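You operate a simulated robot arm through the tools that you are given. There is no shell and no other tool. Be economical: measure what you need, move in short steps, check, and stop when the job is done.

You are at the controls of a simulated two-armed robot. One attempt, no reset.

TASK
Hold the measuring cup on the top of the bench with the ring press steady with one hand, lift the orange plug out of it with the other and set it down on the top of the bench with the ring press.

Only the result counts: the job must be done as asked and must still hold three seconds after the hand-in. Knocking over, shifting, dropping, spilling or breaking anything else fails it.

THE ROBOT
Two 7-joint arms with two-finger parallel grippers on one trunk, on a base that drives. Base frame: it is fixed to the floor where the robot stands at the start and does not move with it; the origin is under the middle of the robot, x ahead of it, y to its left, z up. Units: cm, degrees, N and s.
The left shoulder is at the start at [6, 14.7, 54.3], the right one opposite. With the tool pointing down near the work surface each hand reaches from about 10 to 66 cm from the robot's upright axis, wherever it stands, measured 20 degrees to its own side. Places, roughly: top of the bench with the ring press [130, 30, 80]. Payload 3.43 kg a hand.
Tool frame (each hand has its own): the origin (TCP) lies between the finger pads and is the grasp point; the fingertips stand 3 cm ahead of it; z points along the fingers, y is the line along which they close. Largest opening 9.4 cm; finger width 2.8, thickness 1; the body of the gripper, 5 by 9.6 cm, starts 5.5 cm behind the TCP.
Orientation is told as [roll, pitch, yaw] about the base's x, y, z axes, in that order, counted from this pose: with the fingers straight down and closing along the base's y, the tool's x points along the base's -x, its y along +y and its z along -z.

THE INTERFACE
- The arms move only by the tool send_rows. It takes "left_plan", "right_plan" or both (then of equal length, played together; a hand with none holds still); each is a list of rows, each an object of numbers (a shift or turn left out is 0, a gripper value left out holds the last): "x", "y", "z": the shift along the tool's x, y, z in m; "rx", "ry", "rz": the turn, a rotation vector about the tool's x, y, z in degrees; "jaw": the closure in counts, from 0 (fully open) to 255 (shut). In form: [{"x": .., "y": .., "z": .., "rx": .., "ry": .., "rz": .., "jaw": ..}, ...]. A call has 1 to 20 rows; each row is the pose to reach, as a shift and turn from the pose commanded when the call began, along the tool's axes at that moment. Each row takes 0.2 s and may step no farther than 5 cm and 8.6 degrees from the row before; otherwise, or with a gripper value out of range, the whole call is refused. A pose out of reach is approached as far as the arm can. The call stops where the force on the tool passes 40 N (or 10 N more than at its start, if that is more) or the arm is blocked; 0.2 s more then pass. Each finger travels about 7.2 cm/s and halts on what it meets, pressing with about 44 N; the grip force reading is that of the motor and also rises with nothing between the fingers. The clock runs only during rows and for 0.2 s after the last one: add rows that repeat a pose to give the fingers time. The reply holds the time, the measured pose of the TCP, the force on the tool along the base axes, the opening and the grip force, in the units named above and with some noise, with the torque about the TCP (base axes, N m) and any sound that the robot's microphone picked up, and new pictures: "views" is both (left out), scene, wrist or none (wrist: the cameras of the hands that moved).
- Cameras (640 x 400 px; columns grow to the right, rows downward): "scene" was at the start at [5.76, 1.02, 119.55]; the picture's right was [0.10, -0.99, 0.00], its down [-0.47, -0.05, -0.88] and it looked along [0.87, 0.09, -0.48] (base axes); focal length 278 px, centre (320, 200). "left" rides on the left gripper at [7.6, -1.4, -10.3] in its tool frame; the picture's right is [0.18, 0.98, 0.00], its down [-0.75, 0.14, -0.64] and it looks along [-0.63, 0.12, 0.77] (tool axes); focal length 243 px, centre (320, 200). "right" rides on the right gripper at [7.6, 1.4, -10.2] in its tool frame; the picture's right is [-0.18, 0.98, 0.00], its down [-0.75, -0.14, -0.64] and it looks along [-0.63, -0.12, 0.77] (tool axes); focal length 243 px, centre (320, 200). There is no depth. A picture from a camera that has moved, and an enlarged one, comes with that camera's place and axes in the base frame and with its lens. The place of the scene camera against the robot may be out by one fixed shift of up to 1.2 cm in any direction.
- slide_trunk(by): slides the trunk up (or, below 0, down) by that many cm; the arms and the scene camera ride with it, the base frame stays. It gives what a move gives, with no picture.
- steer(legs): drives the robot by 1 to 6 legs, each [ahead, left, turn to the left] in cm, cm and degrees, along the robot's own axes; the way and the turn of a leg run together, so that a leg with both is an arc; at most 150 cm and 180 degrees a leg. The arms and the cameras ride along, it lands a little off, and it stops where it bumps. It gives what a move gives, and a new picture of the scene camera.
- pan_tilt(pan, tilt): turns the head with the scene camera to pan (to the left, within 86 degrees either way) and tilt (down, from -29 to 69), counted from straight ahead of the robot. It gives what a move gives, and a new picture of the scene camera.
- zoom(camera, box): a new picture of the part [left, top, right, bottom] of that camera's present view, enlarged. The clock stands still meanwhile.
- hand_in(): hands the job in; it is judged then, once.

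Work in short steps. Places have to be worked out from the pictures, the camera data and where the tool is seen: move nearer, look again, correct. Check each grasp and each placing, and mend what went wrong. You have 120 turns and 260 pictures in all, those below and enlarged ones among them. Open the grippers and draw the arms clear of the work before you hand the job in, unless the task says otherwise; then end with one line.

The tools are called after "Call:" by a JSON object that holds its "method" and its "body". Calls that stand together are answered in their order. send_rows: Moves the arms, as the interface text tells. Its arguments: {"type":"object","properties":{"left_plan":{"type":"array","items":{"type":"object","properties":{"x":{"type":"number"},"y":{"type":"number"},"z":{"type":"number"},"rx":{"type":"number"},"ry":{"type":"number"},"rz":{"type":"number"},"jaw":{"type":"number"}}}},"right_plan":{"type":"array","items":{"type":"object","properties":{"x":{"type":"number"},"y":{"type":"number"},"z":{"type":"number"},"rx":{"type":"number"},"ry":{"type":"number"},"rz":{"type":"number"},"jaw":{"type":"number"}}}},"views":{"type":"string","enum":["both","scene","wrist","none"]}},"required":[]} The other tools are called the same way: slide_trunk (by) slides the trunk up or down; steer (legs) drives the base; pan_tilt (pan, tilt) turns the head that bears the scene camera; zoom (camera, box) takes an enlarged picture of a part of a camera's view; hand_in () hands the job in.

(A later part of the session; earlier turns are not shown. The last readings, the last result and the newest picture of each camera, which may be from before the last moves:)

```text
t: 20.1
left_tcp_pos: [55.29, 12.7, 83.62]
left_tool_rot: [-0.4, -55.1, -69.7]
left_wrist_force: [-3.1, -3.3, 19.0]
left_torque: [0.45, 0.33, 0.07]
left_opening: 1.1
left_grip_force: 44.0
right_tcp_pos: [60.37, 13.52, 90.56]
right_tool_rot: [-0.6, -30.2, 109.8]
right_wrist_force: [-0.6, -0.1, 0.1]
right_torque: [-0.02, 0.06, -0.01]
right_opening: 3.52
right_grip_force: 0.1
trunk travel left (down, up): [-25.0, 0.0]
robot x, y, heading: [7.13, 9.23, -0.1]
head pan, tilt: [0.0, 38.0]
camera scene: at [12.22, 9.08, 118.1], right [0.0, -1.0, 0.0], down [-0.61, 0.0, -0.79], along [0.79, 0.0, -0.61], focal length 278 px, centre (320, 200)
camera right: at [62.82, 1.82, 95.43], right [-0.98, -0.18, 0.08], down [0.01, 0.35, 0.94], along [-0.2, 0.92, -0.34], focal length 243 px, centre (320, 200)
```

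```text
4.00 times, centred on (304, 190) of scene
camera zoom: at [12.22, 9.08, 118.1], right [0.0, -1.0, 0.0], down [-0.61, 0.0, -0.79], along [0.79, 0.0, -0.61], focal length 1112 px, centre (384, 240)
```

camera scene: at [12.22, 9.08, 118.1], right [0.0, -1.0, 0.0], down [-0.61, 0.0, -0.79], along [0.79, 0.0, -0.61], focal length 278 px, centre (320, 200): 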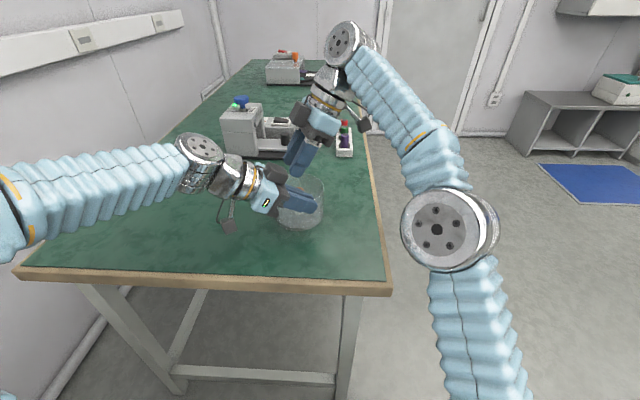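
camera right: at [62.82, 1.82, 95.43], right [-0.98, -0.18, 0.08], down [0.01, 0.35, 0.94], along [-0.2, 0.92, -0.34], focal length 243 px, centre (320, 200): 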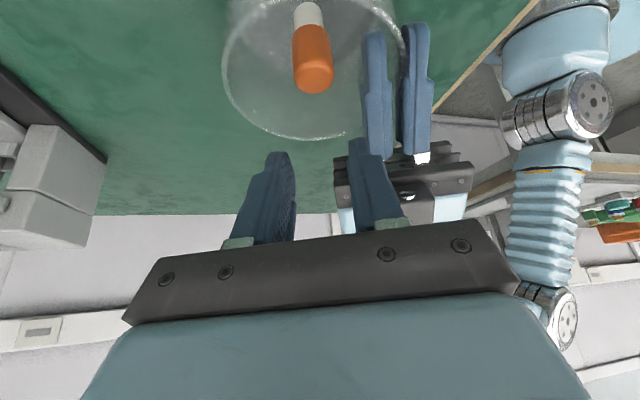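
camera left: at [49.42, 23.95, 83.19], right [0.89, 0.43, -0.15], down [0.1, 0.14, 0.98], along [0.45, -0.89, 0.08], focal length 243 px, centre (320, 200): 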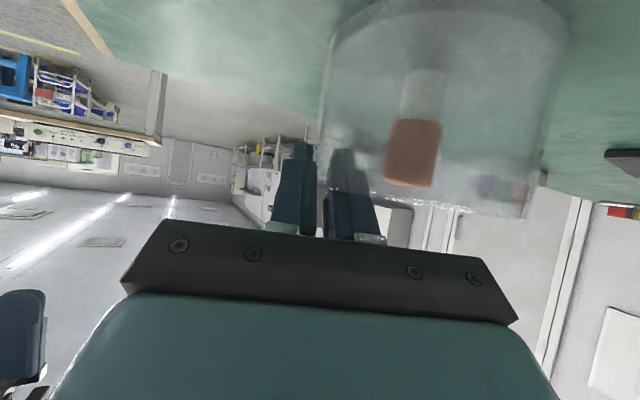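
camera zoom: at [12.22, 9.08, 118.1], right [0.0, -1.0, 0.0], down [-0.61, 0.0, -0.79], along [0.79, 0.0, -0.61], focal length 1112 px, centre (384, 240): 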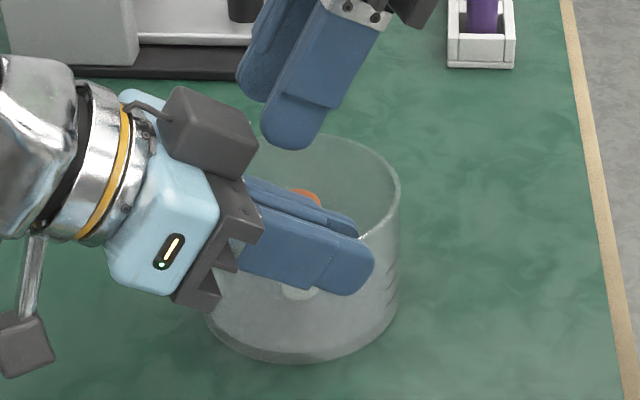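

The plug reads at (60.0, 13.8) and the right jaws are 3.5 cm apart, now clear of the left finger. I descend vertically to z 84.5, so the tips just reach the plug's top, then check.

Call:
{"method": "send_rows", "body": {"right_plan": [{"x": 0.009, "y": 0.001, "z": 0.018}, {"x": 0.018, "y": 0.001, "z": 0.036}, {"x": 0.027, "y": 0.001, "z": 0.0539}, {"x": 0.027, "y": 0.001, "z": 0.0539}]}}

Call:
{"method": "zoom", "body": {"camera": "right", "box": [200, 40, 480, 240]}}

Call:
{"method": "zoom", "body": {"camera": "scene", "box": [240, 140, 368, 240]}}

```text
t: 21.1
left_tcp_pos: [55.23, 12.5, 83.68]
left_tool_rot: [-0.5, -55.0, -69.5]
left_wrist_force: [-7.0, 3.4, 13.3]
left_torque: [0.44, 0.63, 0.15]
left_opening: 1.13
left_grip_force: 44.7
right_tcp_pos: [60.1, 13.66, 85.27]
right_tool_rot: [-1.7, -30.6, 110.0]
right_wrist_force: [3.4, -5.2, 16.1]
right_torque: [0.09, 0.55, 0.16]
right_opening: 3.39
right_grip_force: 0.0
trunk travel left (down, up): [-25.0, 0.0]
robot x, y, heading: [7.19, 9.17, 0.1]
head pan, tilt: [0.0, 38.0]
stopped in row 4 (right hand): the force on the tool passed its limit at 46 N (the readings are from after the stop); the commanded pose is now the measured one
camera scene: at [12.15, 9.05, 118.09], right [0.0, -1.0, 0.0], down [-0.61, 0.0, -0.79], along [0.79, 0.0, -0.61], focal length 278 px, centre (320, 200)
camera right: at [62.53, 1.98, 90.13], right [-0.98, -0.17, 0.07], down [0.01, 0.34, 0.94], along [-0.19, 0.92, -0.33], focal length 243 px, centre (320, 200)
```

scene: 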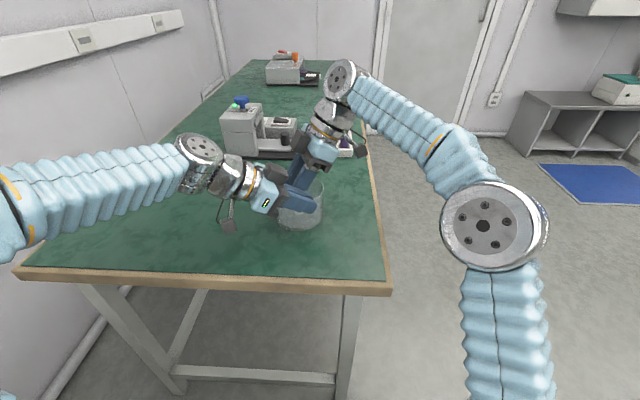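
right: 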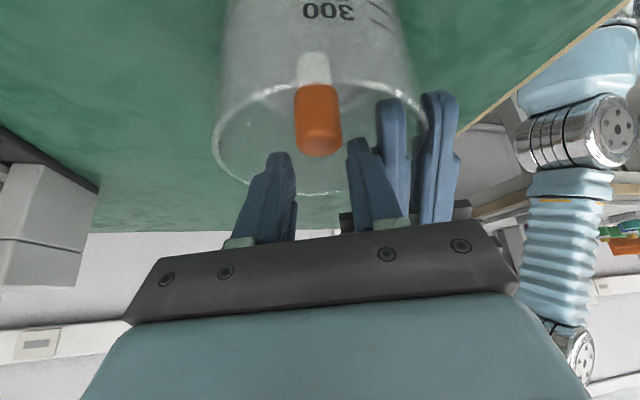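

```text
2.00 times, centred on (340, 140) of right
camera zoom: at [62.53, 1.98, 90.13], right [-0.98, -0.17, 0.07], down [0.01, 0.34, 0.94], along [-0.19, 0.92, -0.33], focal length 485 px, centre (280, 320)
```

zoom: 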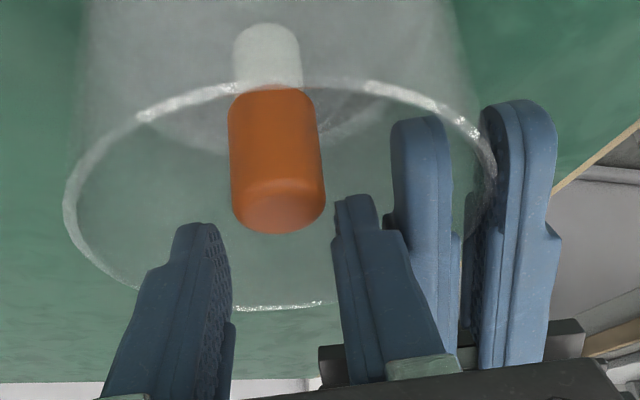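

```text
4.00 times, centred on (304, 190) of scene
camera zoom: at [12.15, 9.05, 118.09], right [0.0, -1.0, 0.0], down [-0.61, 0.0, -0.79], along [0.79, 0.0, -0.61], focal length 1112 px, centre (384, 240)
```

zoom: 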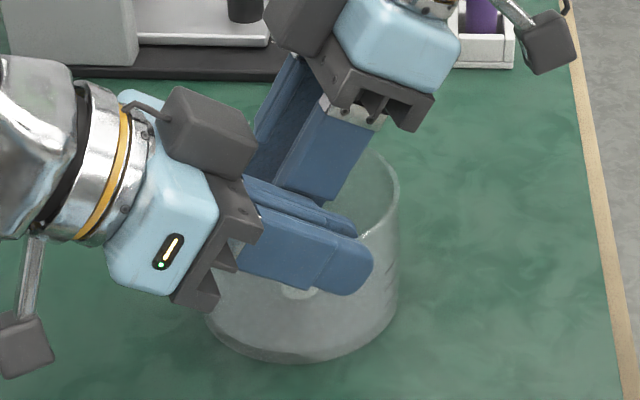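

The right finger again meets the left inner finger: the finger bases are too thick for both to fit side by side. I'll withdraw and re-grip the cup on its left (+y) wall instead, with the left hand leaning toward the robot, so the right jaws (closing along x) stay clear of it. First I lift the right hand out.

Call:
{"method": "send_rows", "body": {"right_plan": [{"x": -0.01, "z": -0.0174}, {"x": -0.02, "z": -0.0348}, {"x": -0.03, "z": -0.0522}, {"x": -0.04, "z": -0.0696}, {"x": -0.018, "y": 0.009, "z": -0.082}, {"x": 0.004, "y": 0.018, "z": -0.095}, {"x": 0.025, "y": 0.027, "z": -0.107}]}}

Call:
{"method": "zoom", "body": {"camera": "scene", "box": [240, 140, 368, 240]}}

```text
t: 22.6
left_tcp_pos: [55.29, 12.51, 83.73]
left_tool_rot: [-0.4, -55.1, -69.3]
left_wrist_force: [-0.4, -7.2, 37.6]
left_torque: [0.49, 0.08, 0.11]
left_opening: 1.09
left_grip_force: 44.0
right_tcp_pos: [59.99, 5.61, 93.03]
right_tool_rot: [-1.5, -30.6, 110.1]
right_wrist_force: [0.4, -0.4, 0.0]
right_torque: [0.0, 0.0, 0.02]
right_opening: 3.5
right_grip_force: 0.1
right hand out of reach, approached as far as the arm can: row 4
trunk travel left (down, up): [-25.0, 0.0]
robot x, y, heading: [7.13, 8.9, -0.1]
head pan, tilt: [0.0, 38.0]
camera scene: at [12.17, 9.05, 118.1], right [0.0, -1.0, 0.0], down [-0.61, 0.0, -0.79], along [0.79, 0.0, -0.61], focal length 278 px, centre (320, 200)
camera right: at [62.36, -6.11, 97.85], right [-0.98, -0.18, 0.07], down [0.01, 0.34, 0.94], along [-0.19, 0.92, -0.34], focal length 243 px, centre (320, 200)
```

scene: 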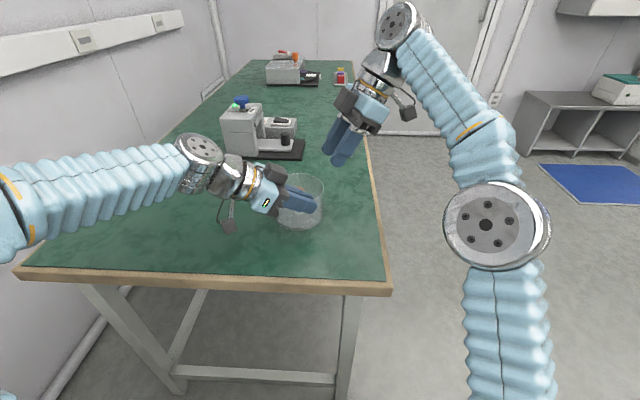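
right: 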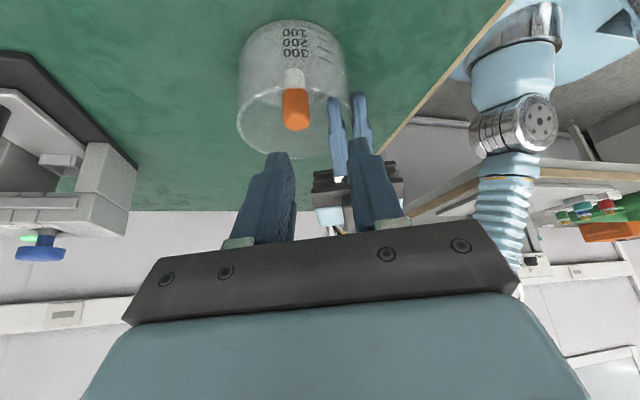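

```text
4.00 times, centred on (304, 190) of scene
camera zoom: at [12.17, 9.05, 118.1], right [0.0, -1.0, 0.0], down [-0.61, 0.0, -0.79], along [0.79, 0.0, -0.61], focal length 1112 px, centre (384, 240)
```

zoom: 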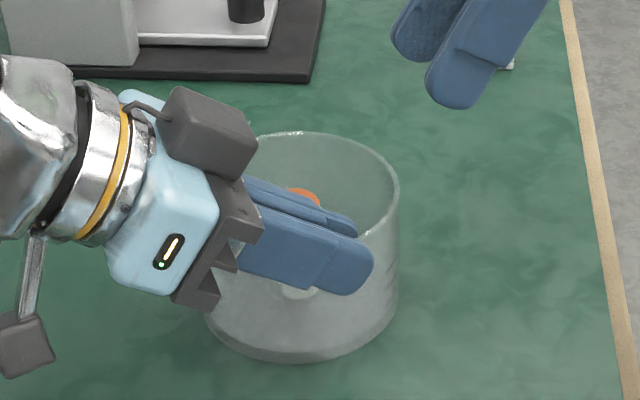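

The left hand now presses the cup down at about 37 N; I ease it up by about 1.5 mm before releasing.

Call:
{"method": "send_rows", "body": {"left_plan": [{"x": -0.0006, "z": -0.0004}, {"x": -0.0012, "z": -0.0009}], "views": "none"}}

```text
t: 23.2
left_tcp_pos: [55.3, 12.55, 83.73]
left_tool_rot: [-0.6, -55.0, -69.3]
left_wrist_force: [0.9, -6.7, 30.1]
left_torque: [0.14, 0.04, -0.03]
left_opening: 1.1
left_grip_force: 44.2
right_tcp_pos: [60.02, 5.51, 93.02]
right_tool_rot: [-1.5, -30.7, 110.0]
right_wrist_force: [0.2, -0.2, 0.4]
right_torque: [-0.04, 0.0, -0.01]
right_opening: 3.51
right_grip_force: 0.0
trunk travel left (down, up): [-25.0, 0.0]
robot x, y, heading: [7.2, 8.91, -0.1]
head pan, tilt: [0.0, 38.0]
```

Compliance is about 5 N/mm, so I ease up a further 4 mm.

Call:
{"method": "send_rows", "body": {"left_plan": [{"x": -0.0016, "z": -0.0011}, {"x": -0.0033, "z": -0.0023}], "views": "none"}}

```text
t: 23.9
left_tcp_pos: [55.36, 12.81, 83.7]
left_tool_rot: [-1.1, -54.5, -68.8]
left_wrist_force: [0.0, 0.2, -0.2]
left_torque: [-0.14, -0.06, -0.08]
left_opening: 1.11
left_grip_force: 44.0
right_tcp_pos: [60.11, 5.62, 92.88]
right_tool_rot: [-1.4, -30.7, 110.0]
right_wrist_force: [0.7, 0.4, -0.2]
right_torque: [0.0, 0.0, 0.03]
right_opening: 3.51
right_grip_force: 0.0
trunk travel left (down, up): [-25.0, 0.0]
robot x, y, heading: [7.07, 9.11, -0.1]
head pan, tilt: [0.0, 38.0]
```

The force is zero. I release the wall and check.

Call:
{"method": "send_rows", "body": {"left_plan": [{"jaw": 200}, {"jaw": 170}, {"jaw": 135}, {"jaw": 135}, {"jaw": 135}], "views": "wrist"}}

Call:
{"method": "zoom", "body": {"camera": "scene", "box": [240, 140, 368, 240]}}

```text
t: 25.1
left_tcp_pos: [55.48, 12.64, 84.11]
left_tool_rot: [-0.8, -54.9, -69.1]
left_wrist_force: [0.1, -0.6, 0.6]
left_torque: [-0.02, -0.01, 0.01]
left_opening: 4.42
left_grip_force: 0.2
right_tcp_pos: [60.22, 5.5, 92.82]
right_tool_rot: [-1.4, -30.5, 110.1]
right_wrist_force: [-0.4, -0.4, 0.1]
right_torque: [0.03, 0.02, 0.01]
right_opening: 3.52
right_grip_force: 0.0
trunk travel left (down, up): [-25.0, 0.0]
robot x, y, heading: [7.32, 9.27, -0.2]
head pan, tilt: [0.0, 38.0]
camera left: at [49.54, 24.1, 83.56], right [0.88, 0.44, -0.16], down [0.11, 0.14, 0.98], along [0.45, -0.89, 0.08], focal length 243 px, centre (320, 200)
```

left: 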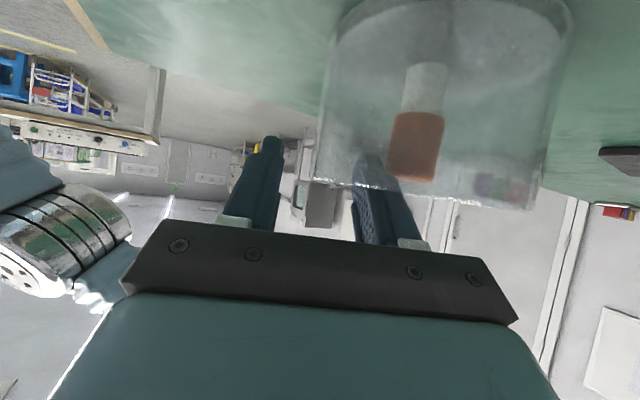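

```text
4.00 times, centred on (304, 190) of scene
camera zoom: at [12.37, 9.11, 118.08], right [0.0, -1.0, 0.0], down [-0.62, 0.0, -0.79], along [0.79, 0.0, -0.62], focal length 1112 px, centre (384, 240)
```

zoom: 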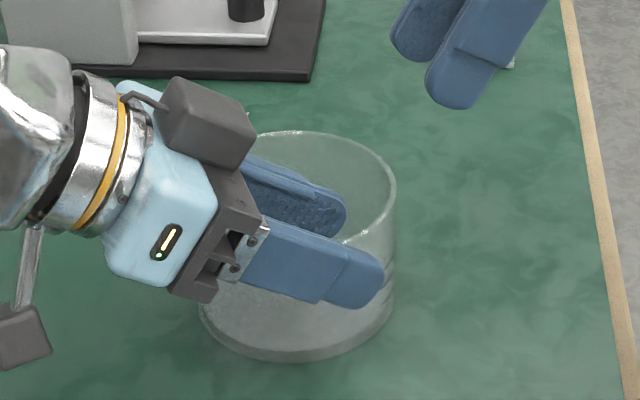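

The cup stands free on the bench. I lift the left hand straight up, then aside.

Call:
{"method": "send_rows", "body": {"left_plan": [{"x": -0.0164, "z": -0.0115}, {"x": -0.0328, "z": -0.023}, {"x": -0.0492, "z": -0.0345}, {"x": -0.0656, "z": -0.046}, {"x": -0.041, "z": -0.081}, {"x": -0.0166, "z": -0.116}], "views": "none"}}

Call:
{"method": "send_rows", "body": {"left_plan": [{"rx": -6.38, "rz": -4.47}, {"rx": -12.76, "rz": -8.93}, {"rx": -19.1, "rz": -13.4}, {"rx": -25.5, "rz": -17.9}, {"rx": -31.9, "rz": -22.3}, {"rx": -38.3, "rz": -26.8}, {"rx": -44.6, "rz": -31.3}, {"rx": -51, "rz": -35.7}, {"rx": -57, "rz": -39.9}, {"rx": -57, "rz": -39.9}]}}

Call:
{"method": "zoom", "body": {"camera": "scene", "box": [240, 140, 368, 240]}}

```text
t: 26.4
left_tcp_pos: [52.48, 20.77, 91.82]
left_tool_rot: [-0.6, -55.0, -69.3]
left_wrist_force: [0.3, 0.2, 0.4]
left_torque: [0.01, 0.02, 0.02]
left_opening: 4.46
left_grip_force: 0.1
right_tcp_pos: [60.17, 5.52, 92.98]
right_tool_rot: [-1.4, -30.6, 109.9]
right_wrist_force: [-0.4, -0.3, 0.3]
right_torque: [0.02, 0.03, 0.03]
right_opening: 3.49
right_grip_force: 0.1
trunk travel left (down, up): [-25.0, 0.0]
robot x, y, heading: [6.91, 9.04, -0.3]
head pan, tilt: [0.0, 38.0]
```

```text
t: 28.6
left_tcp_pos: [52.5, 20.58, 91.97]
left_tool_rot: [-0.2, -54.7, 0.0]
left_wrist_force: [0.0, -0.3, 0.5]
left_torque: [0.0, 0.02, 0.0]
left_opening: 4.42
left_grip_force: 0.1
right_tcp_pos: [60.16, 5.5, 92.81]
right_tool_rot: [-1.4, -30.6, 109.9]
right_wrist_force: [-0.1, 0.2, -0.1]
right_torque: [-0.01, -0.04, -0.01]
right_opening: 3.54
right_grip_force: 0.0
trunk travel left (down, up): [-25.0, 0.0]
robot x, y, heading: [7.32, 9.13, -0.1]
head pan, tilt: [0.0, 38.0]
camera scene: at [12.36, 9.09, 118.08], right [0.0, -1.0, 0.0], down [-0.62, 0.0, -0.79], along [0.79, 0.0, -0.62], focal length 278 px, centre (320, 200)
camera left: at [39.59, 19.21, 91.62], right [-0.1, 0.98, -0.15], down [-0.09, 0.14, 0.99], along [0.99, 0.12, 0.07], focal length 243 px, centre (320, 200)
```

scene: 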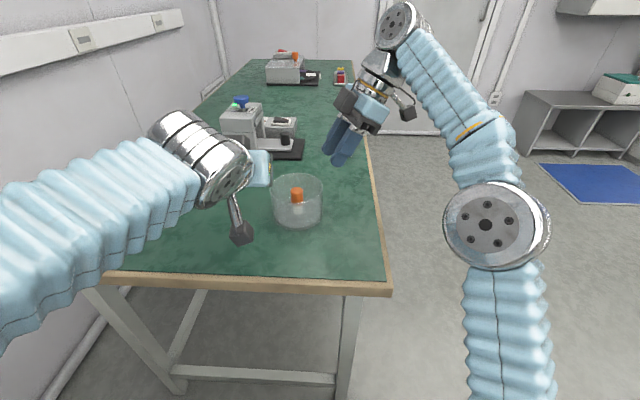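
left: 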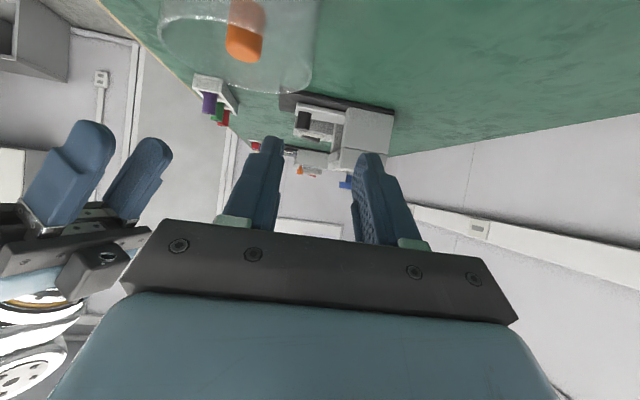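

```text
4.00 times, centred on (304, 190) of scene
camera zoom: at [12.36, 9.09, 118.08], right [0.0, -1.0, 0.0], down [-0.62, 0.0, -0.79], along [0.79, 0.0, -0.62], focal length 1112 px, centre (384, 240)
```

zoom: 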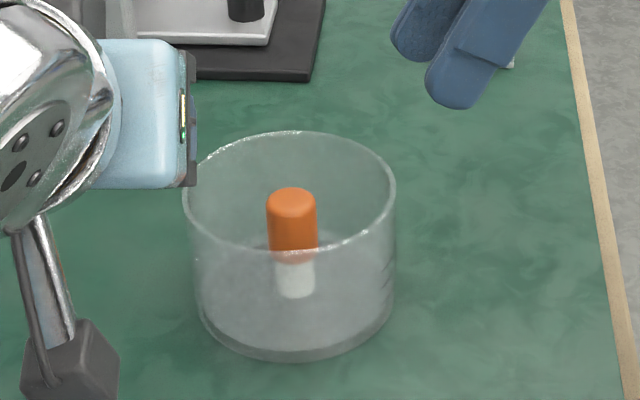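

The cup is unmoved and upright: centre about (60.3, 14.15), rim z about 83.2. I bring the left jaws over the +y wall point (60.3, 19.7), hovering at z 87.3.

Call:
{"method": "send_rows", "body": {"left_plan": [{"x": -0.0022, "y": -0.0029, "z": 0.0303}, {"x": -0.0045, "y": -0.0059, "z": 0.0605}, {"x": -0.0067, "y": -0.0088, "z": 0.0908}, {"x": -0.0067, "y": -0.0088, "z": 0.0908}]}}

Call:
{"method": "zoom", "body": {"camera": "left", "box": [120, 20, 440, 220]}}

Call:
{"method": "zoom", "body": {"camera": "right", "box": [180, 0, 460, 200]}}

```text
t: 29.6
left_tcp_pos: [60.29, 19.72, 87.38]
left_tool_rot: [-0.3, -54.6, -0.2]
left_wrist_force: [-0.7, -0.1, 0.0]
left_torque: [-0.01, -0.01, 0.0]
left_opening: 4.42
left_grip_force: 0.1
right_tcp_pos: [60.12, 5.46, 92.88]
right_tool_rot: [-1.3, -30.6, 110.0]
right_wrist_force: [-0.2, 0.3, 0.1]
right_torque: [0.03, -0.02, -0.01]
right_opening: 3.5
right_grip_force: 0.1
trunk travel left (down, up): [-25.0, 0.0]
robot x, y, heading: [7.04, 9.3, 0.1]
head pan, tilt: [0.0, 38.0]
camera scene: at [12.37, 9.1, 118.08], right [0.0, -1.0, 0.0], down [-0.62, 0.0, -0.79], along [0.79, 0.0, -0.62], focal length 278 px, centre (320, 200)
camera left: at [47.39, 18.31, 86.94], right [-0.1, 0.98, -0.15], down [-0.09, 0.14, 0.99], along [0.99, 0.11, 0.07], focal length 243 px, centre (320, 200)
```

scene: 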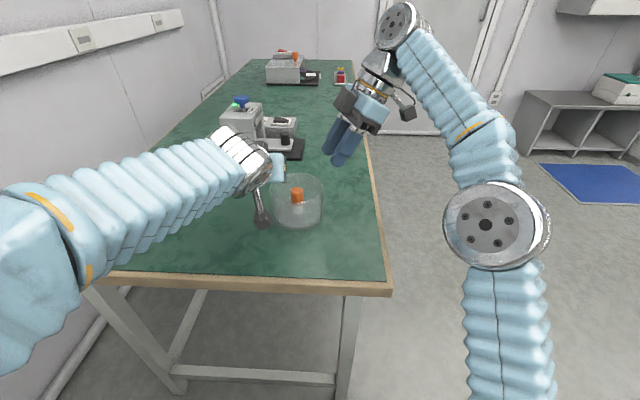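
left: 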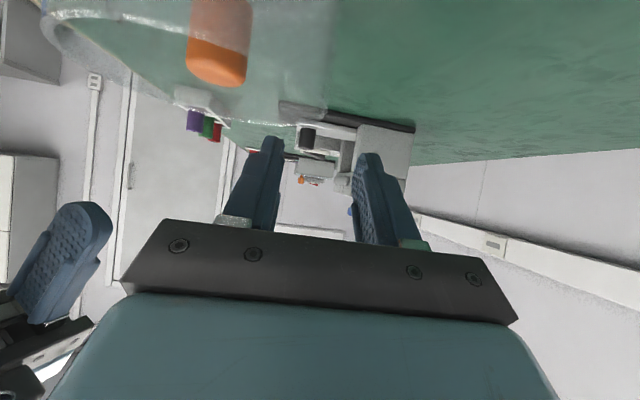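

```text
2.00 times, centred on (280, 120) of left
camera zoom: at [47.39, 18.31, 86.94], right [-0.1, 0.98, -0.15], down [-0.09, 0.14, 0.99], along [0.99, 0.11, 0.07], focal length 485 px, centre (400, 360)
```

zoom: 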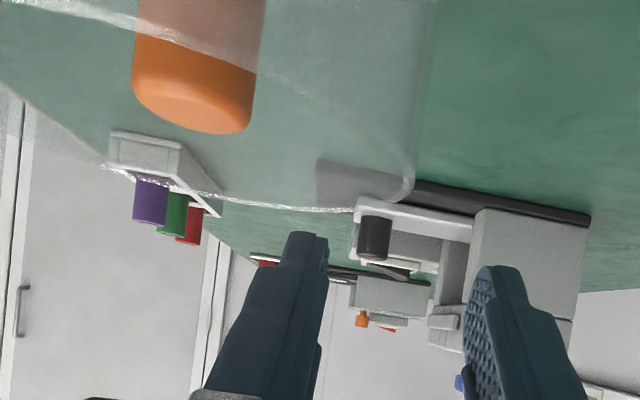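

```text
2.00 times, centred on (320, 100) of right
camera zoom: at [62.53, -6.07, 97.73], right [-0.98, -0.18, 0.07], down [0.01, 0.34, 0.94], along [-0.19, 0.92, -0.34], focal length 485 px, centre (320, 400)
```

zoom: 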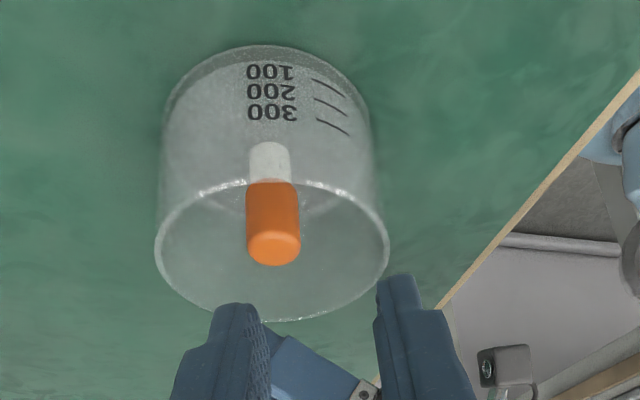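

The wall would sit about 0.3 cm toward the inner finger, so I shift −0.3 cm in y and descend 4 cm to straddle the wall.

Call:
{"method": "send_rows", "body": {"left_plan": [{"x": 0.0, "y": -0.003, "z": 0.0}, {"x": 0.0109, "y": -0.003, "z": 0.0077}, {"x": 0.0217, "y": -0.003, "z": 0.0154}, {"x": 0.0326, "y": -0.003, "z": 0.0231}, {"x": 0.0326, "y": -0.003, "z": 0.0231}], "views": "wrist"}}

Call:
{"method": "zoom", "body": {"camera": "left", "box": [160, 40, 480, 240]}}

Call:
{"method": "zoom", "body": {"camera": "scene", "box": [240, 140, 368, 240]}}

```text
t: 30.9
left_tcp_pos: [60.19, 19.47, 83.19]
left_tool_rot: [0.0, -54.6, -0.1]
left_wrist_force: [0.3, -0.5, 0.2]
left_torque: [0.01, 0.02, -0.01]
left_opening: 4.44
left_grip_force: 0.1
right_tcp_pos: [60.16, 5.57, 92.85]
right_tool_rot: [-1.5, -30.6, 110.0]
right_wrist_force: [0.2, 0.0, 1.0]
right_torque: [0.0, -0.01, 0.0]
right_opening: 3.52
right_grip_force: 0.0
trunk travel left (down, up): [-25.0, 0.0]
robot x, y, heading: [7.25, 9.34, -0.3]
head pan, tilt: [0.0, 38.0]
camera left: at [47.36, 18.02, 82.87], right [-0.1, 0.98, -0.15], down [-0.09, 0.14, 0.99], along [0.99, 0.12, 0.07], focal length 243 px, centre (320, 200)
```

left: 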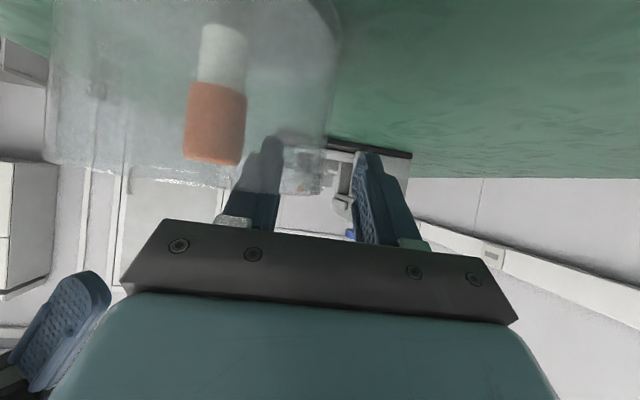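

```text
2.00 times, centred on (320, 140) of left
camera zoom: at [47.36, 18.02, 82.87], right [-0.1, 0.98, -0.15], down [-0.09, 0.14, 0.99], along [0.99, 0.12, 0.07], focal length 485 px, centre (320, 320)
```

zoom: 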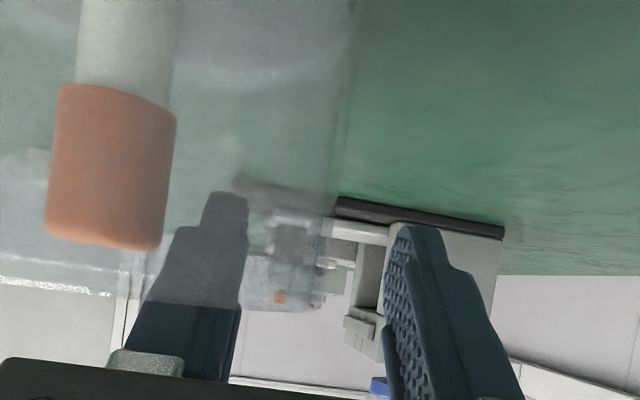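

```text
4.00 times, centred on (304, 190) of scene
camera zoom: at [12.37, 9.1, 118.08], right [0.0, -1.0, 0.0], down [-0.62, 0.0, -0.79], along [0.79, 0.0, -0.62], focal length 1112 px, centre (384, 240)
```

zoom: 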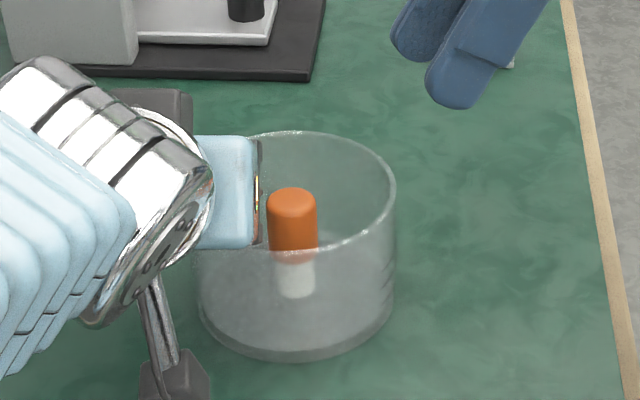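

The wall is centred between the left fingers. I close on it.

Call:
{"method": "send_rows", "body": {"left_plan": [{"jaw": 160}, {"jaw": 190}, {"jaw": 205}, {"jaw": 215}, {"jaw": 225}, {"jaw": 230}, {"jaw": 230}], "views": "wrist"}}

Call:
{"method": "zoom", "body": {"camera": "scene", "box": [240, 140, 368, 240]}}

Call:
{"method": "zoom", "body": {"camera": "right", "box": [180, 0, 460, 200]}}

```text
t: 32.5
left_tcp_pos: [60.27, 19.39, 83.2]
left_tool_rot: [-0.2, -54.6, 0.0]
left_wrist_force: [0.1, 0.7, 2.4]
left_torque: [0.09, 0.13, -0.02]
left_opening: 1.46
left_grip_force: 44.3
right_tcp_pos: [60.0, 5.69, 92.98]
right_tool_rot: [-1.4, -30.6, 110.0]
right_wrist_force: [-0.5, -0.6, 1.3]
right_torque: [0.05, 0.02, -0.03]
right_opening: 3.51
right_grip_force: 0.0
trunk travel left (down, up): [-25.0, 0.0]
robot x, y, heading: [7.17, 9.07, -0.1]
head pan, tilt: [0.0, 38.0]
camera left: at [47.36, 18.02, 82.91], right [-0.1, 0.98, -0.15], down [-0.09, 0.14, 0.99], along [0.99, 0.12, 0.07], focal length 243 px, centre (320, 200)
```

left: 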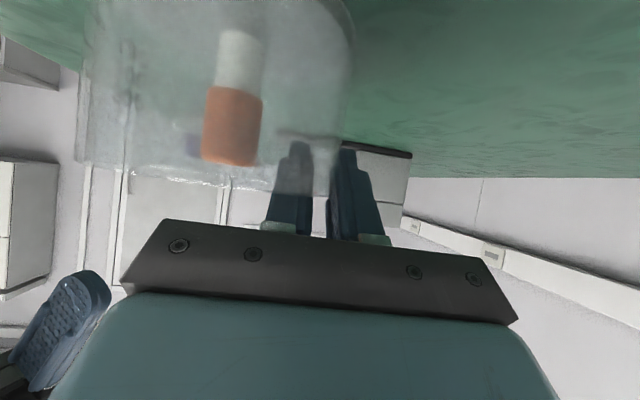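

```text
4.00 times, centred on (304, 190) of scene
camera zoom: at [12.35, 9.1, 118.08], right [0.0, -1.0, 0.0], down [-0.62, 0.0, -0.79], along [0.79, 0.0, -0.62], focal length 1112 px, centre (384, 240)
```

zoom: 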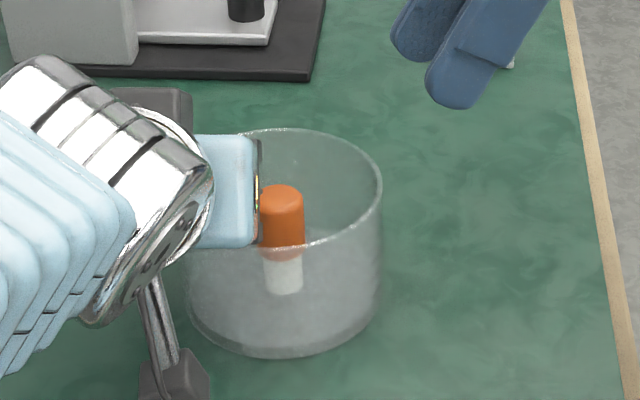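

```text
2.00 times, centred on (320, 100) of right
camera zoom: at [62.51, -6.07, 97.75], right [-0.98, -0.18, 0.07], down [0.01, 0.34, 0.94], along [-0.19, 0.92, -0.34], focal length 485 px, centre (320, 400)
```

zoom: 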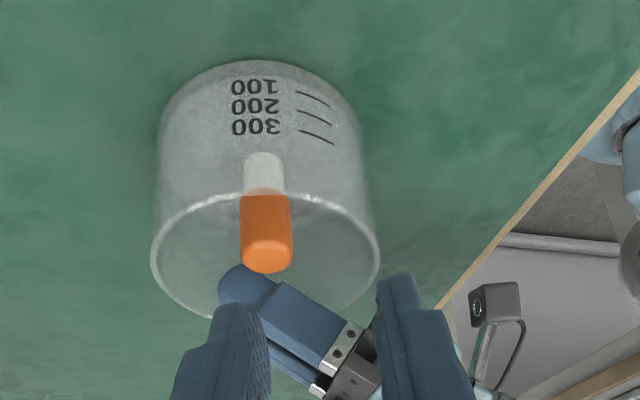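

The cup is held on its left wall (44 N) and shifted only about 0.7 cm. The plug is now at about (60.4, 14.6), top z about 82.1. I bring the right hand to a hover beside it, turning it back 10°.

Call:
{"method": "send_rows", "body": {"right_plan": [{"x": -0.0197, "y": -0.0135, "z": 0.0287, "rx": 2.5, "rz": 4.35, "jaw": 141}, {"x": -0.0394, "y": -0.0269, "z": 0.0574, "rx": 5, "rz": 8.7}, {"x": -0.0394, "y": -0.0269, "z": 0.0574, "rx": 5, "rz": 8.7}]}}

Call:
{"method": "zoom", "body": {"camera": "right", "box": [180, 0, 460, 200]}}

Call:
{"method": "zoom", "body": {"camera": "scene", "box": [240, 120, 368, 220]}}

```text
t: 33.2
left_tcp_pos: [60.25, 19.57, 83.3]
left_tool_rot: [-0.1, -54.6, 0.0]
left_wrist_force: [-0.2, 1.2, 4.7]
left_torque: [0.12, 0.22, -0.03]
left_opening: 1.46
left_grip_force: 43.6
right_tcp_pos: [60.61, 12.45, 89.99]
right_tool_rot: [-1.1, -30.8, 99.8]
right_wrist_force: [0.3, 0.1, -0.2]
right_torque: [0.0, -0.01, -0.04]
right_opening: 4.21
right_grip_force: 0.0
trunk travel left (down, up): [-25.0, 0.0]
robot x, y, heading: [7.21, 9.06, -0.2]
head pan, tilt: [0.0, 38.0]
camera scene: at [12.34, 9.11, 118.08], right [0.0, -1.0, 0.0], down [-0.62, 0.0, -0.79], along [0.79, 0.0, -0.62], focal length 278 px, centre (320, 200)
camera right: at [60.89, 0.61, 94.82], right [-1.0, 0.0, 0.08], down [0.07, 0.33, 0.94], along [-0.03, 0.94, -0.33], focal length 243 px, centre (320, 200)
```

scene: 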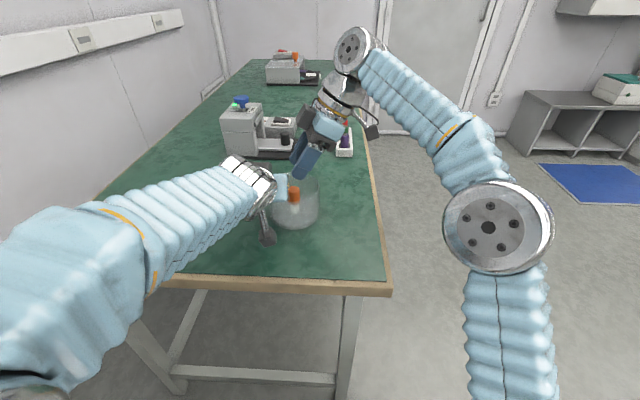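
right: 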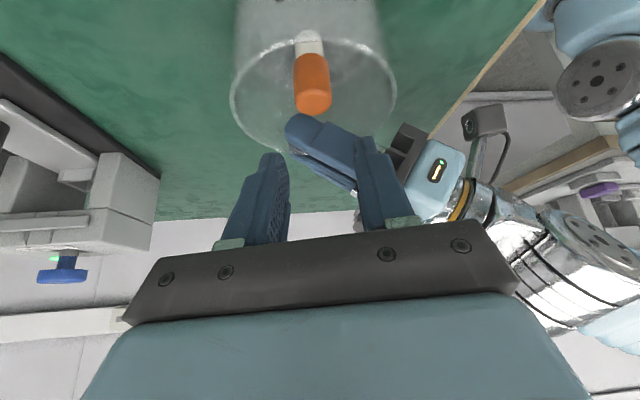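

```text
2.00 times, centred on (320, 100) of right
camera zoom: at [60.89, 0.61, 94.82], right [-1.0, 0.0, 0.08], down [0.07, 0.33, 0.94], along [-0.03, 0.94, -0.33], focal length 485 px, centre (320, 400)
```

zoom: 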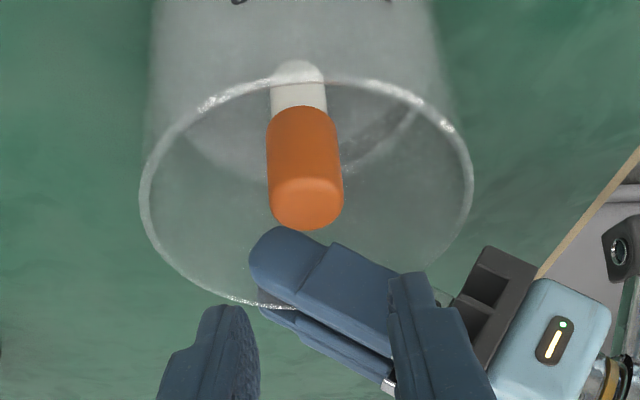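

```text
4.00 times, centred on (304, 170) of scene
camera zoom: at [12.34, 9.11, 118.08], right [0.0, -1.0, 0.0], down [-0.62, 0.0, -0.79], along [0.79, 0.0, -0.62], focal length 1112 px, centre (384, 320)
```

zoom: 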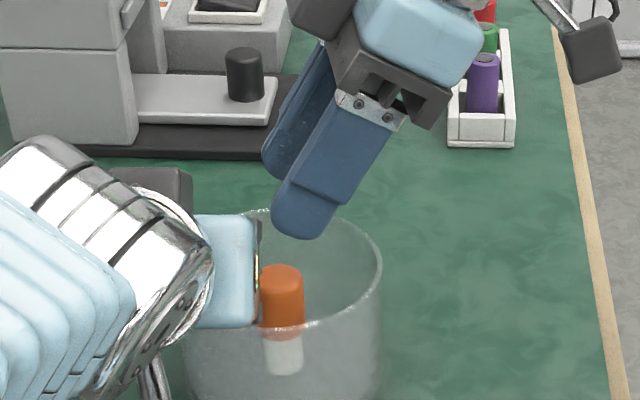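

The plug reads at (60.35, 14.65), top z about 82.4, with clear room for both right fingers. I lower to z 85, keeping slightly to the right to stay off the left finger, and check.

Call:
{"method": "send_rows", "body": {"right_plan": [{"x": 0.003, "y": 0.0, "z": 0.0176}, {"x": 0.0061, "y": -0.0005, "z": 0.0352}, {"x": 0.0091, "y": -0.0007, "z": 0.0528}, {"x": 0.0091, "y": -0.0007, "z": 0.0528}]}}

Call:
{"method": "zoom", "body": {"camera": "right", "box": [180, 40, 460, 240]}}

Call:
{"method": "zoom", "body": {"camera": "scene", "box": [240, 140, 368, 240]}}

```text
t: 34.2
left_tcp_pos: [60.19, 19.45, 83.23]
left_tool_rot: [-0.3, -54.5, 0.1]
left_wrist_force: [1.2, 1.7, 6.5]
left_torque: [0.14, 0.25, -0.08]
left_opening: 1.44
left_grip_force: 43.6
right_tcp_pos: [60.51, 14.34, 85.06]
right_tool_rot: [-1.2, -30.8, 99.9]
right_wrist_force: [-0.4, 0.9, 0.2]
right_torque: [-0.01, 0.0, 0.01]
right_opening: 4.21
right_grip_force: 0.0
trunk travel left (down, up): [-25.0, 0.0]
robot x, y, heading: [6.94, 9.1, 0.2]
head pan, tilt: [0.0, 38.0]
camera scene: at [12.33, 9.11, 118.08], right [0.0, -1.0, 0.0], down [-0.62, 0.0, -0.79], along [0.79, 0.0, -0.62], focal length 278 px, centre (320, 200)
camera right: at [60.78, 2.51, 89.88], right [-1.0, 0.0, 0.08], down [0.07, 0.33, 0.94], along [-0.03, 0.94, -0.33], focal length 243 px, centre (320, 200)
```

scene: 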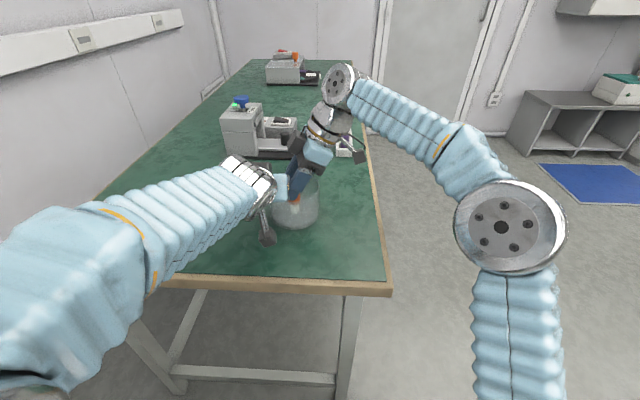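
right: 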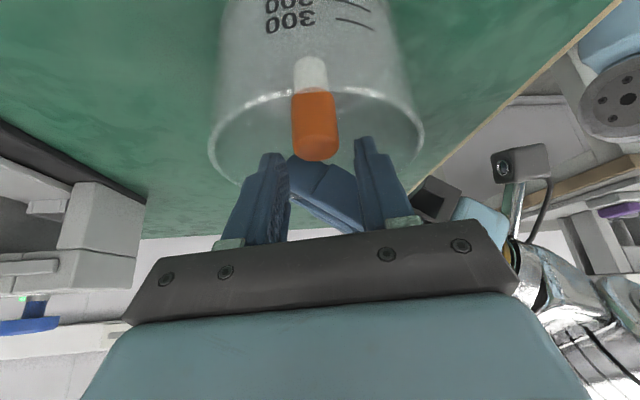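

```text
2.00 times, centred on (320, 140) of right
camera zoom: at [60.78, 2.51, 89.88], right [-1.0, 0.0, 0.08], down [0.07, 0.33, 0.94], along [-0.03, 0.94, -0.33], focal length 485 px, centre (320, 320)
```

zoom: 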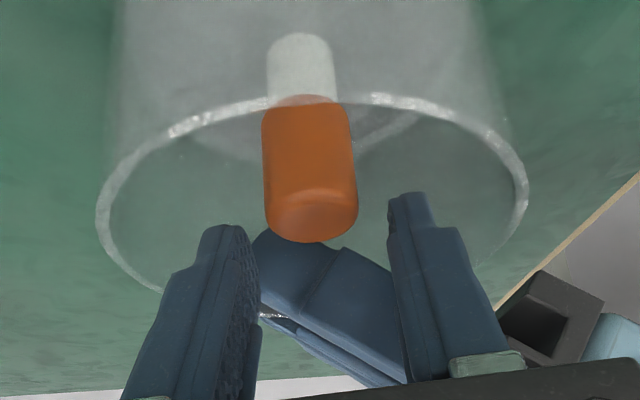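

```text
4.00 times, centred on (304, 190) of scene
camera zoom: at [12.33, 9.11, 118.08], right [0.0, -1.0, 0.0], down [-0.62, 0.0, -0.79], along [0.79, 0.0, -0.62], focal length 1112 px, centre (384, 240)
```

zoom: 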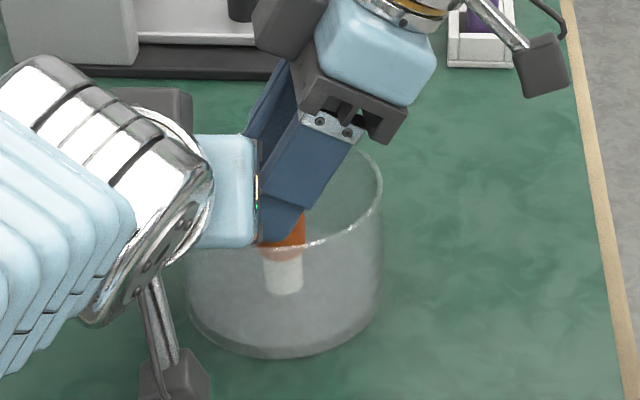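

The plug lies midway between the right fingers (plug x 60.39, TCP x 60.5). I lower vertically another 3.9 cm around the cap.

Call:
{"method": "send_rows", "body": {"right_plan": [{"x": 0.0066, "y": 0.0005, "z": 0.0112}, {"x": 0.0132, "y": 0.001, "z": 0.0224}, {"x": 0.0198, "y": 0.001, "z": 0.0336}, {"x": 0.0198, "y": 0.001, "z": 0.0336}]}}

Call:
{"method": "zoom", "body": {"camera": "right", "box": [180, 60, 460, 260]}}

Call:
{"method": "zoom", "body": {"camera": "left", "box": [60, 20, 380, 220]}}

```text
t: 35.2
left_tcp_pos: [60.19, 19.54, 83.35]
left_tool_rot: [-0.2, -54.6, 0.0]
left_wrist_force: [1.0, 3.0, 7.2]
left_torque: [0.1, 0.29, -0.09]
left_opening: 1.45
left_grip_force: 43.6
right_tcp_pos: [60.51, 14.48, 81.2]
right_tool_rot: [-1.2, -30.8, 99.9]
right_wrist_force: [-0.4, 0.4, 0.3]
right_torque: [0.0, 0.01, -0.01]
right_opening: 4.21
right_grip_force: 0.0
trunk travel left (down, up): [-25.0, 0.0]
robot x, y, heading: [7.24, 9.04, 0.1]
head pan, tilt: [0.0, 38.0]
camera scene: at [12.33, 9.12, 118.08], right [0.0, -1.0, 0.0], down [-0.62, 0.0, -0.79], along [0.79, 0.0, -0.62], focal length 278 px, centre (320, 200)
camera right: at [60.81, 2.48, 85.96], right [-1.0, 0.0, 0.08], down [0.07, 0.33, 0.94], along [-0.03, 0.94, -0.33], focal length 243 px, centre (320, 200)
```

scene: 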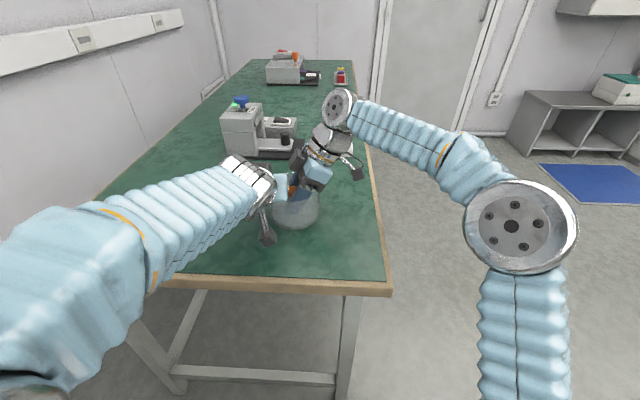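
right: 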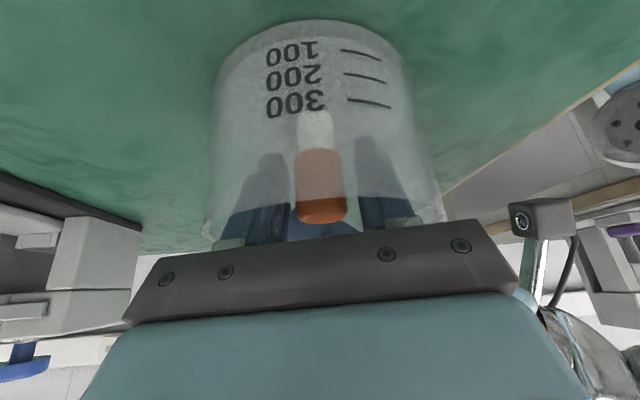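

```text
2.00 times, centred on (320, 160) of right
camera zoom: at [60.81, 2.48, 85.96], right [-1.0, 0.0, 0.08], down [0.07, 0.33, 0.94], along [-0.03, 0.94, -0.33], focal length 485 px, centre (320, 280)
```

zoom: 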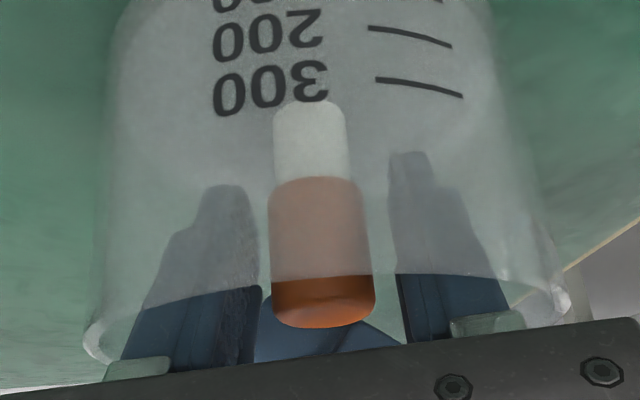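

```text
2.00 times, centred on (220, 120) of left
camera zoom: at [47.34, 18.03, 82.92], right [-0.1, 0.98, -0.15], down [-0.09, 0.14, 0.99], along [0.99, 0.12, 0.07], focal length 485 px, centre (520, 360)
```

zoom: 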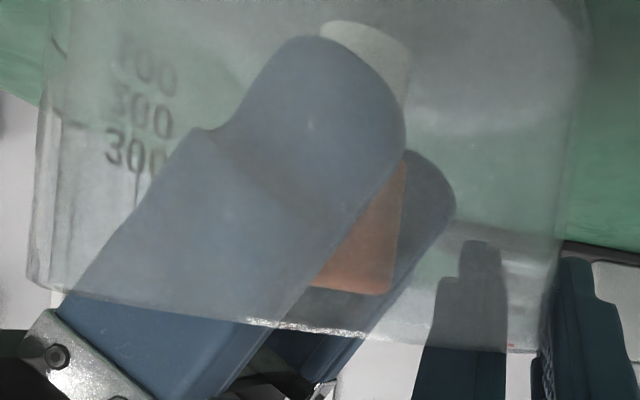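

The right fingers straddle the plug's cap with no contact. I close them slowly.

Call:
{"method": "send_rows", "body": {"right_plan": [{"jaw": 155}, {"jaw": 168}, {"jaw": 178}, {"jaw": 188}, {"jaw": 198}, {"jaw": 198}], "views": "wrist"}}

Call:
{"method": "zoom", "body": {"camera": "left", "box": [60, 20, 380, 220]}}

```text
t: 36.6
left_tcp_pos: [60.19, 19.45, 83.35]
left_tool_rot: [-0.1, -54.6, 0.0]
left_wrist_force: [0.9, 3.2, 11.5]
left_torque: [0.11, 0.4, -0.11]
left_opening: 1.44
left_grip_force: 43.6
right_tcp_pos: [60.44, 14.43, 81.2]
right_tool_rot: [-1.2, -30.7, 99.9]
right_wrist_force: [0.0, 0.6, 0.6]
right_torque: [0.0, -0.03, 0.02]
right_opening: 2.92
right_grip_force: 44.4
trunk travel left (down, up): [-25.0, 0.0]
robot x, y, heading: [6.89, 9.18, -0.1]
head pan, tilt: [0.0, 38.0]
camera right: at [60.8, 2.49, 85.98], right [-1.0, 0.0, 0.08], down [0.07, 0.33, 0.94], along [-0.03, 0.94, -0.33], focal length 243 px, centre (320, 200)
```

right: 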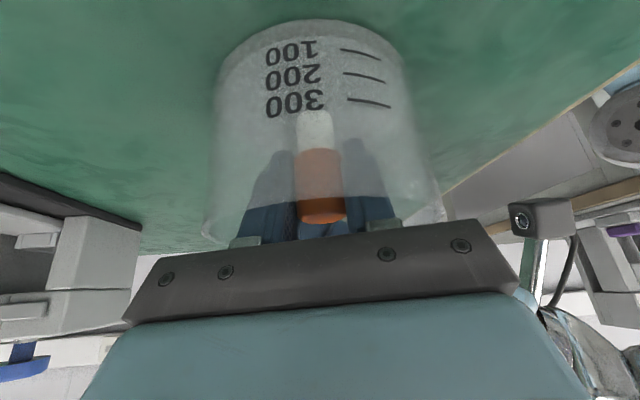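

```text
2.00 times, centred on (220, 120) of left
camera zoom: at [47.34, 18.03, 82.92], right [-0.1, 0.98, -0.15], down [-0.09, 0.14, 0.99], along [0.99, 0.12, 0.07], focal length 485 px, centre (520, 360)
```

zoom: 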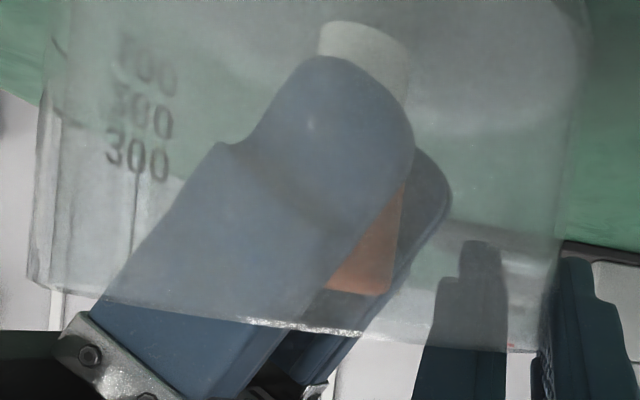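

The plug is gripped (2.92 cm, 44 N). I pull it up 2 cm slowly and watch both hands' forces.

Call:
{"method": "send_rows", "body": {"right_plan": [{"x": -0.0013, "z": -0.0021}, {"x": -0.0026, "z": -0.0043}, {"x": -0.0051, "z": -0.0086}, {"x": -0.0077, "z": -0.0129}, {"x": -0.0102, "z": -0.0172}], "views": "wrist"}}

Call:
{"method": "zoom", "body": {"camera": "left", "box": [60, 0, 380, 200]}}

```text
t: 37.9
left_tcp_pos: [60.29, 19.56, 83.33]
left_tool_rot: [-0.2, -54.6, -0.1]
left_wrist_force: [1.6, 2.6, 11.2]
left_torque: [0.07, 0.41, -0.12]
left_opening: 1.45
left_grip_force: 44.3
right_tcp_pos: [60.38, 14.45, 83.16]
right_tool_rot: [-1.3, -30.8, 100.0]
right_wrist_force: [-0.5, -0.1, 0.3]
right_torque: [-0.02, 0.03, -0.01]
right_opening: 2.93
right_grip_force: 43.6
trunk travel left (down, up): [-25.0, 0.0]
robot x, y, heading: [6.77, 8.82, -0.2]
head pan, tilt: [0.0, 38.0]
camera right: at [60.71, 2.5, 88.0], right [-1.0, 0.0, 0.08], down [0.07, 0.33, 0.94], along [-0.03, 0.94, -0.33], focal length 243 px, centre (320, 200)
```

right: 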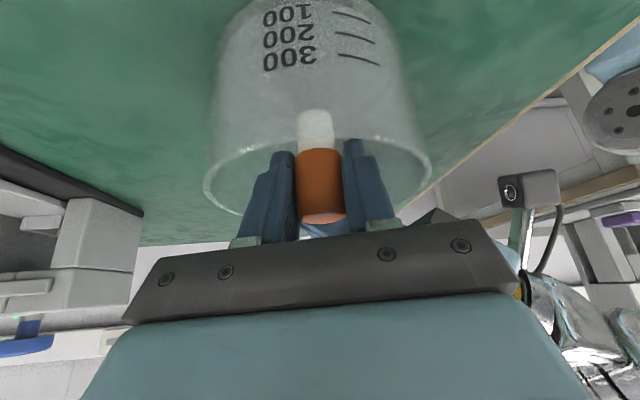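

```text
2.00 times, centred on (220, 100) of left
camera zoom: at [47.33, 18.02, 82.92], right [-0.1, 0.98, -0.15], down [-0.09, 0.14, 0.99], along [0.99, 0.12, 0.07], focal length 485 px, centre (520, 400)
```

zoom: 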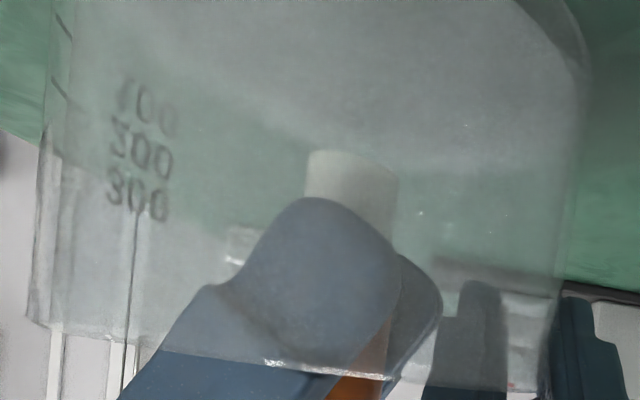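

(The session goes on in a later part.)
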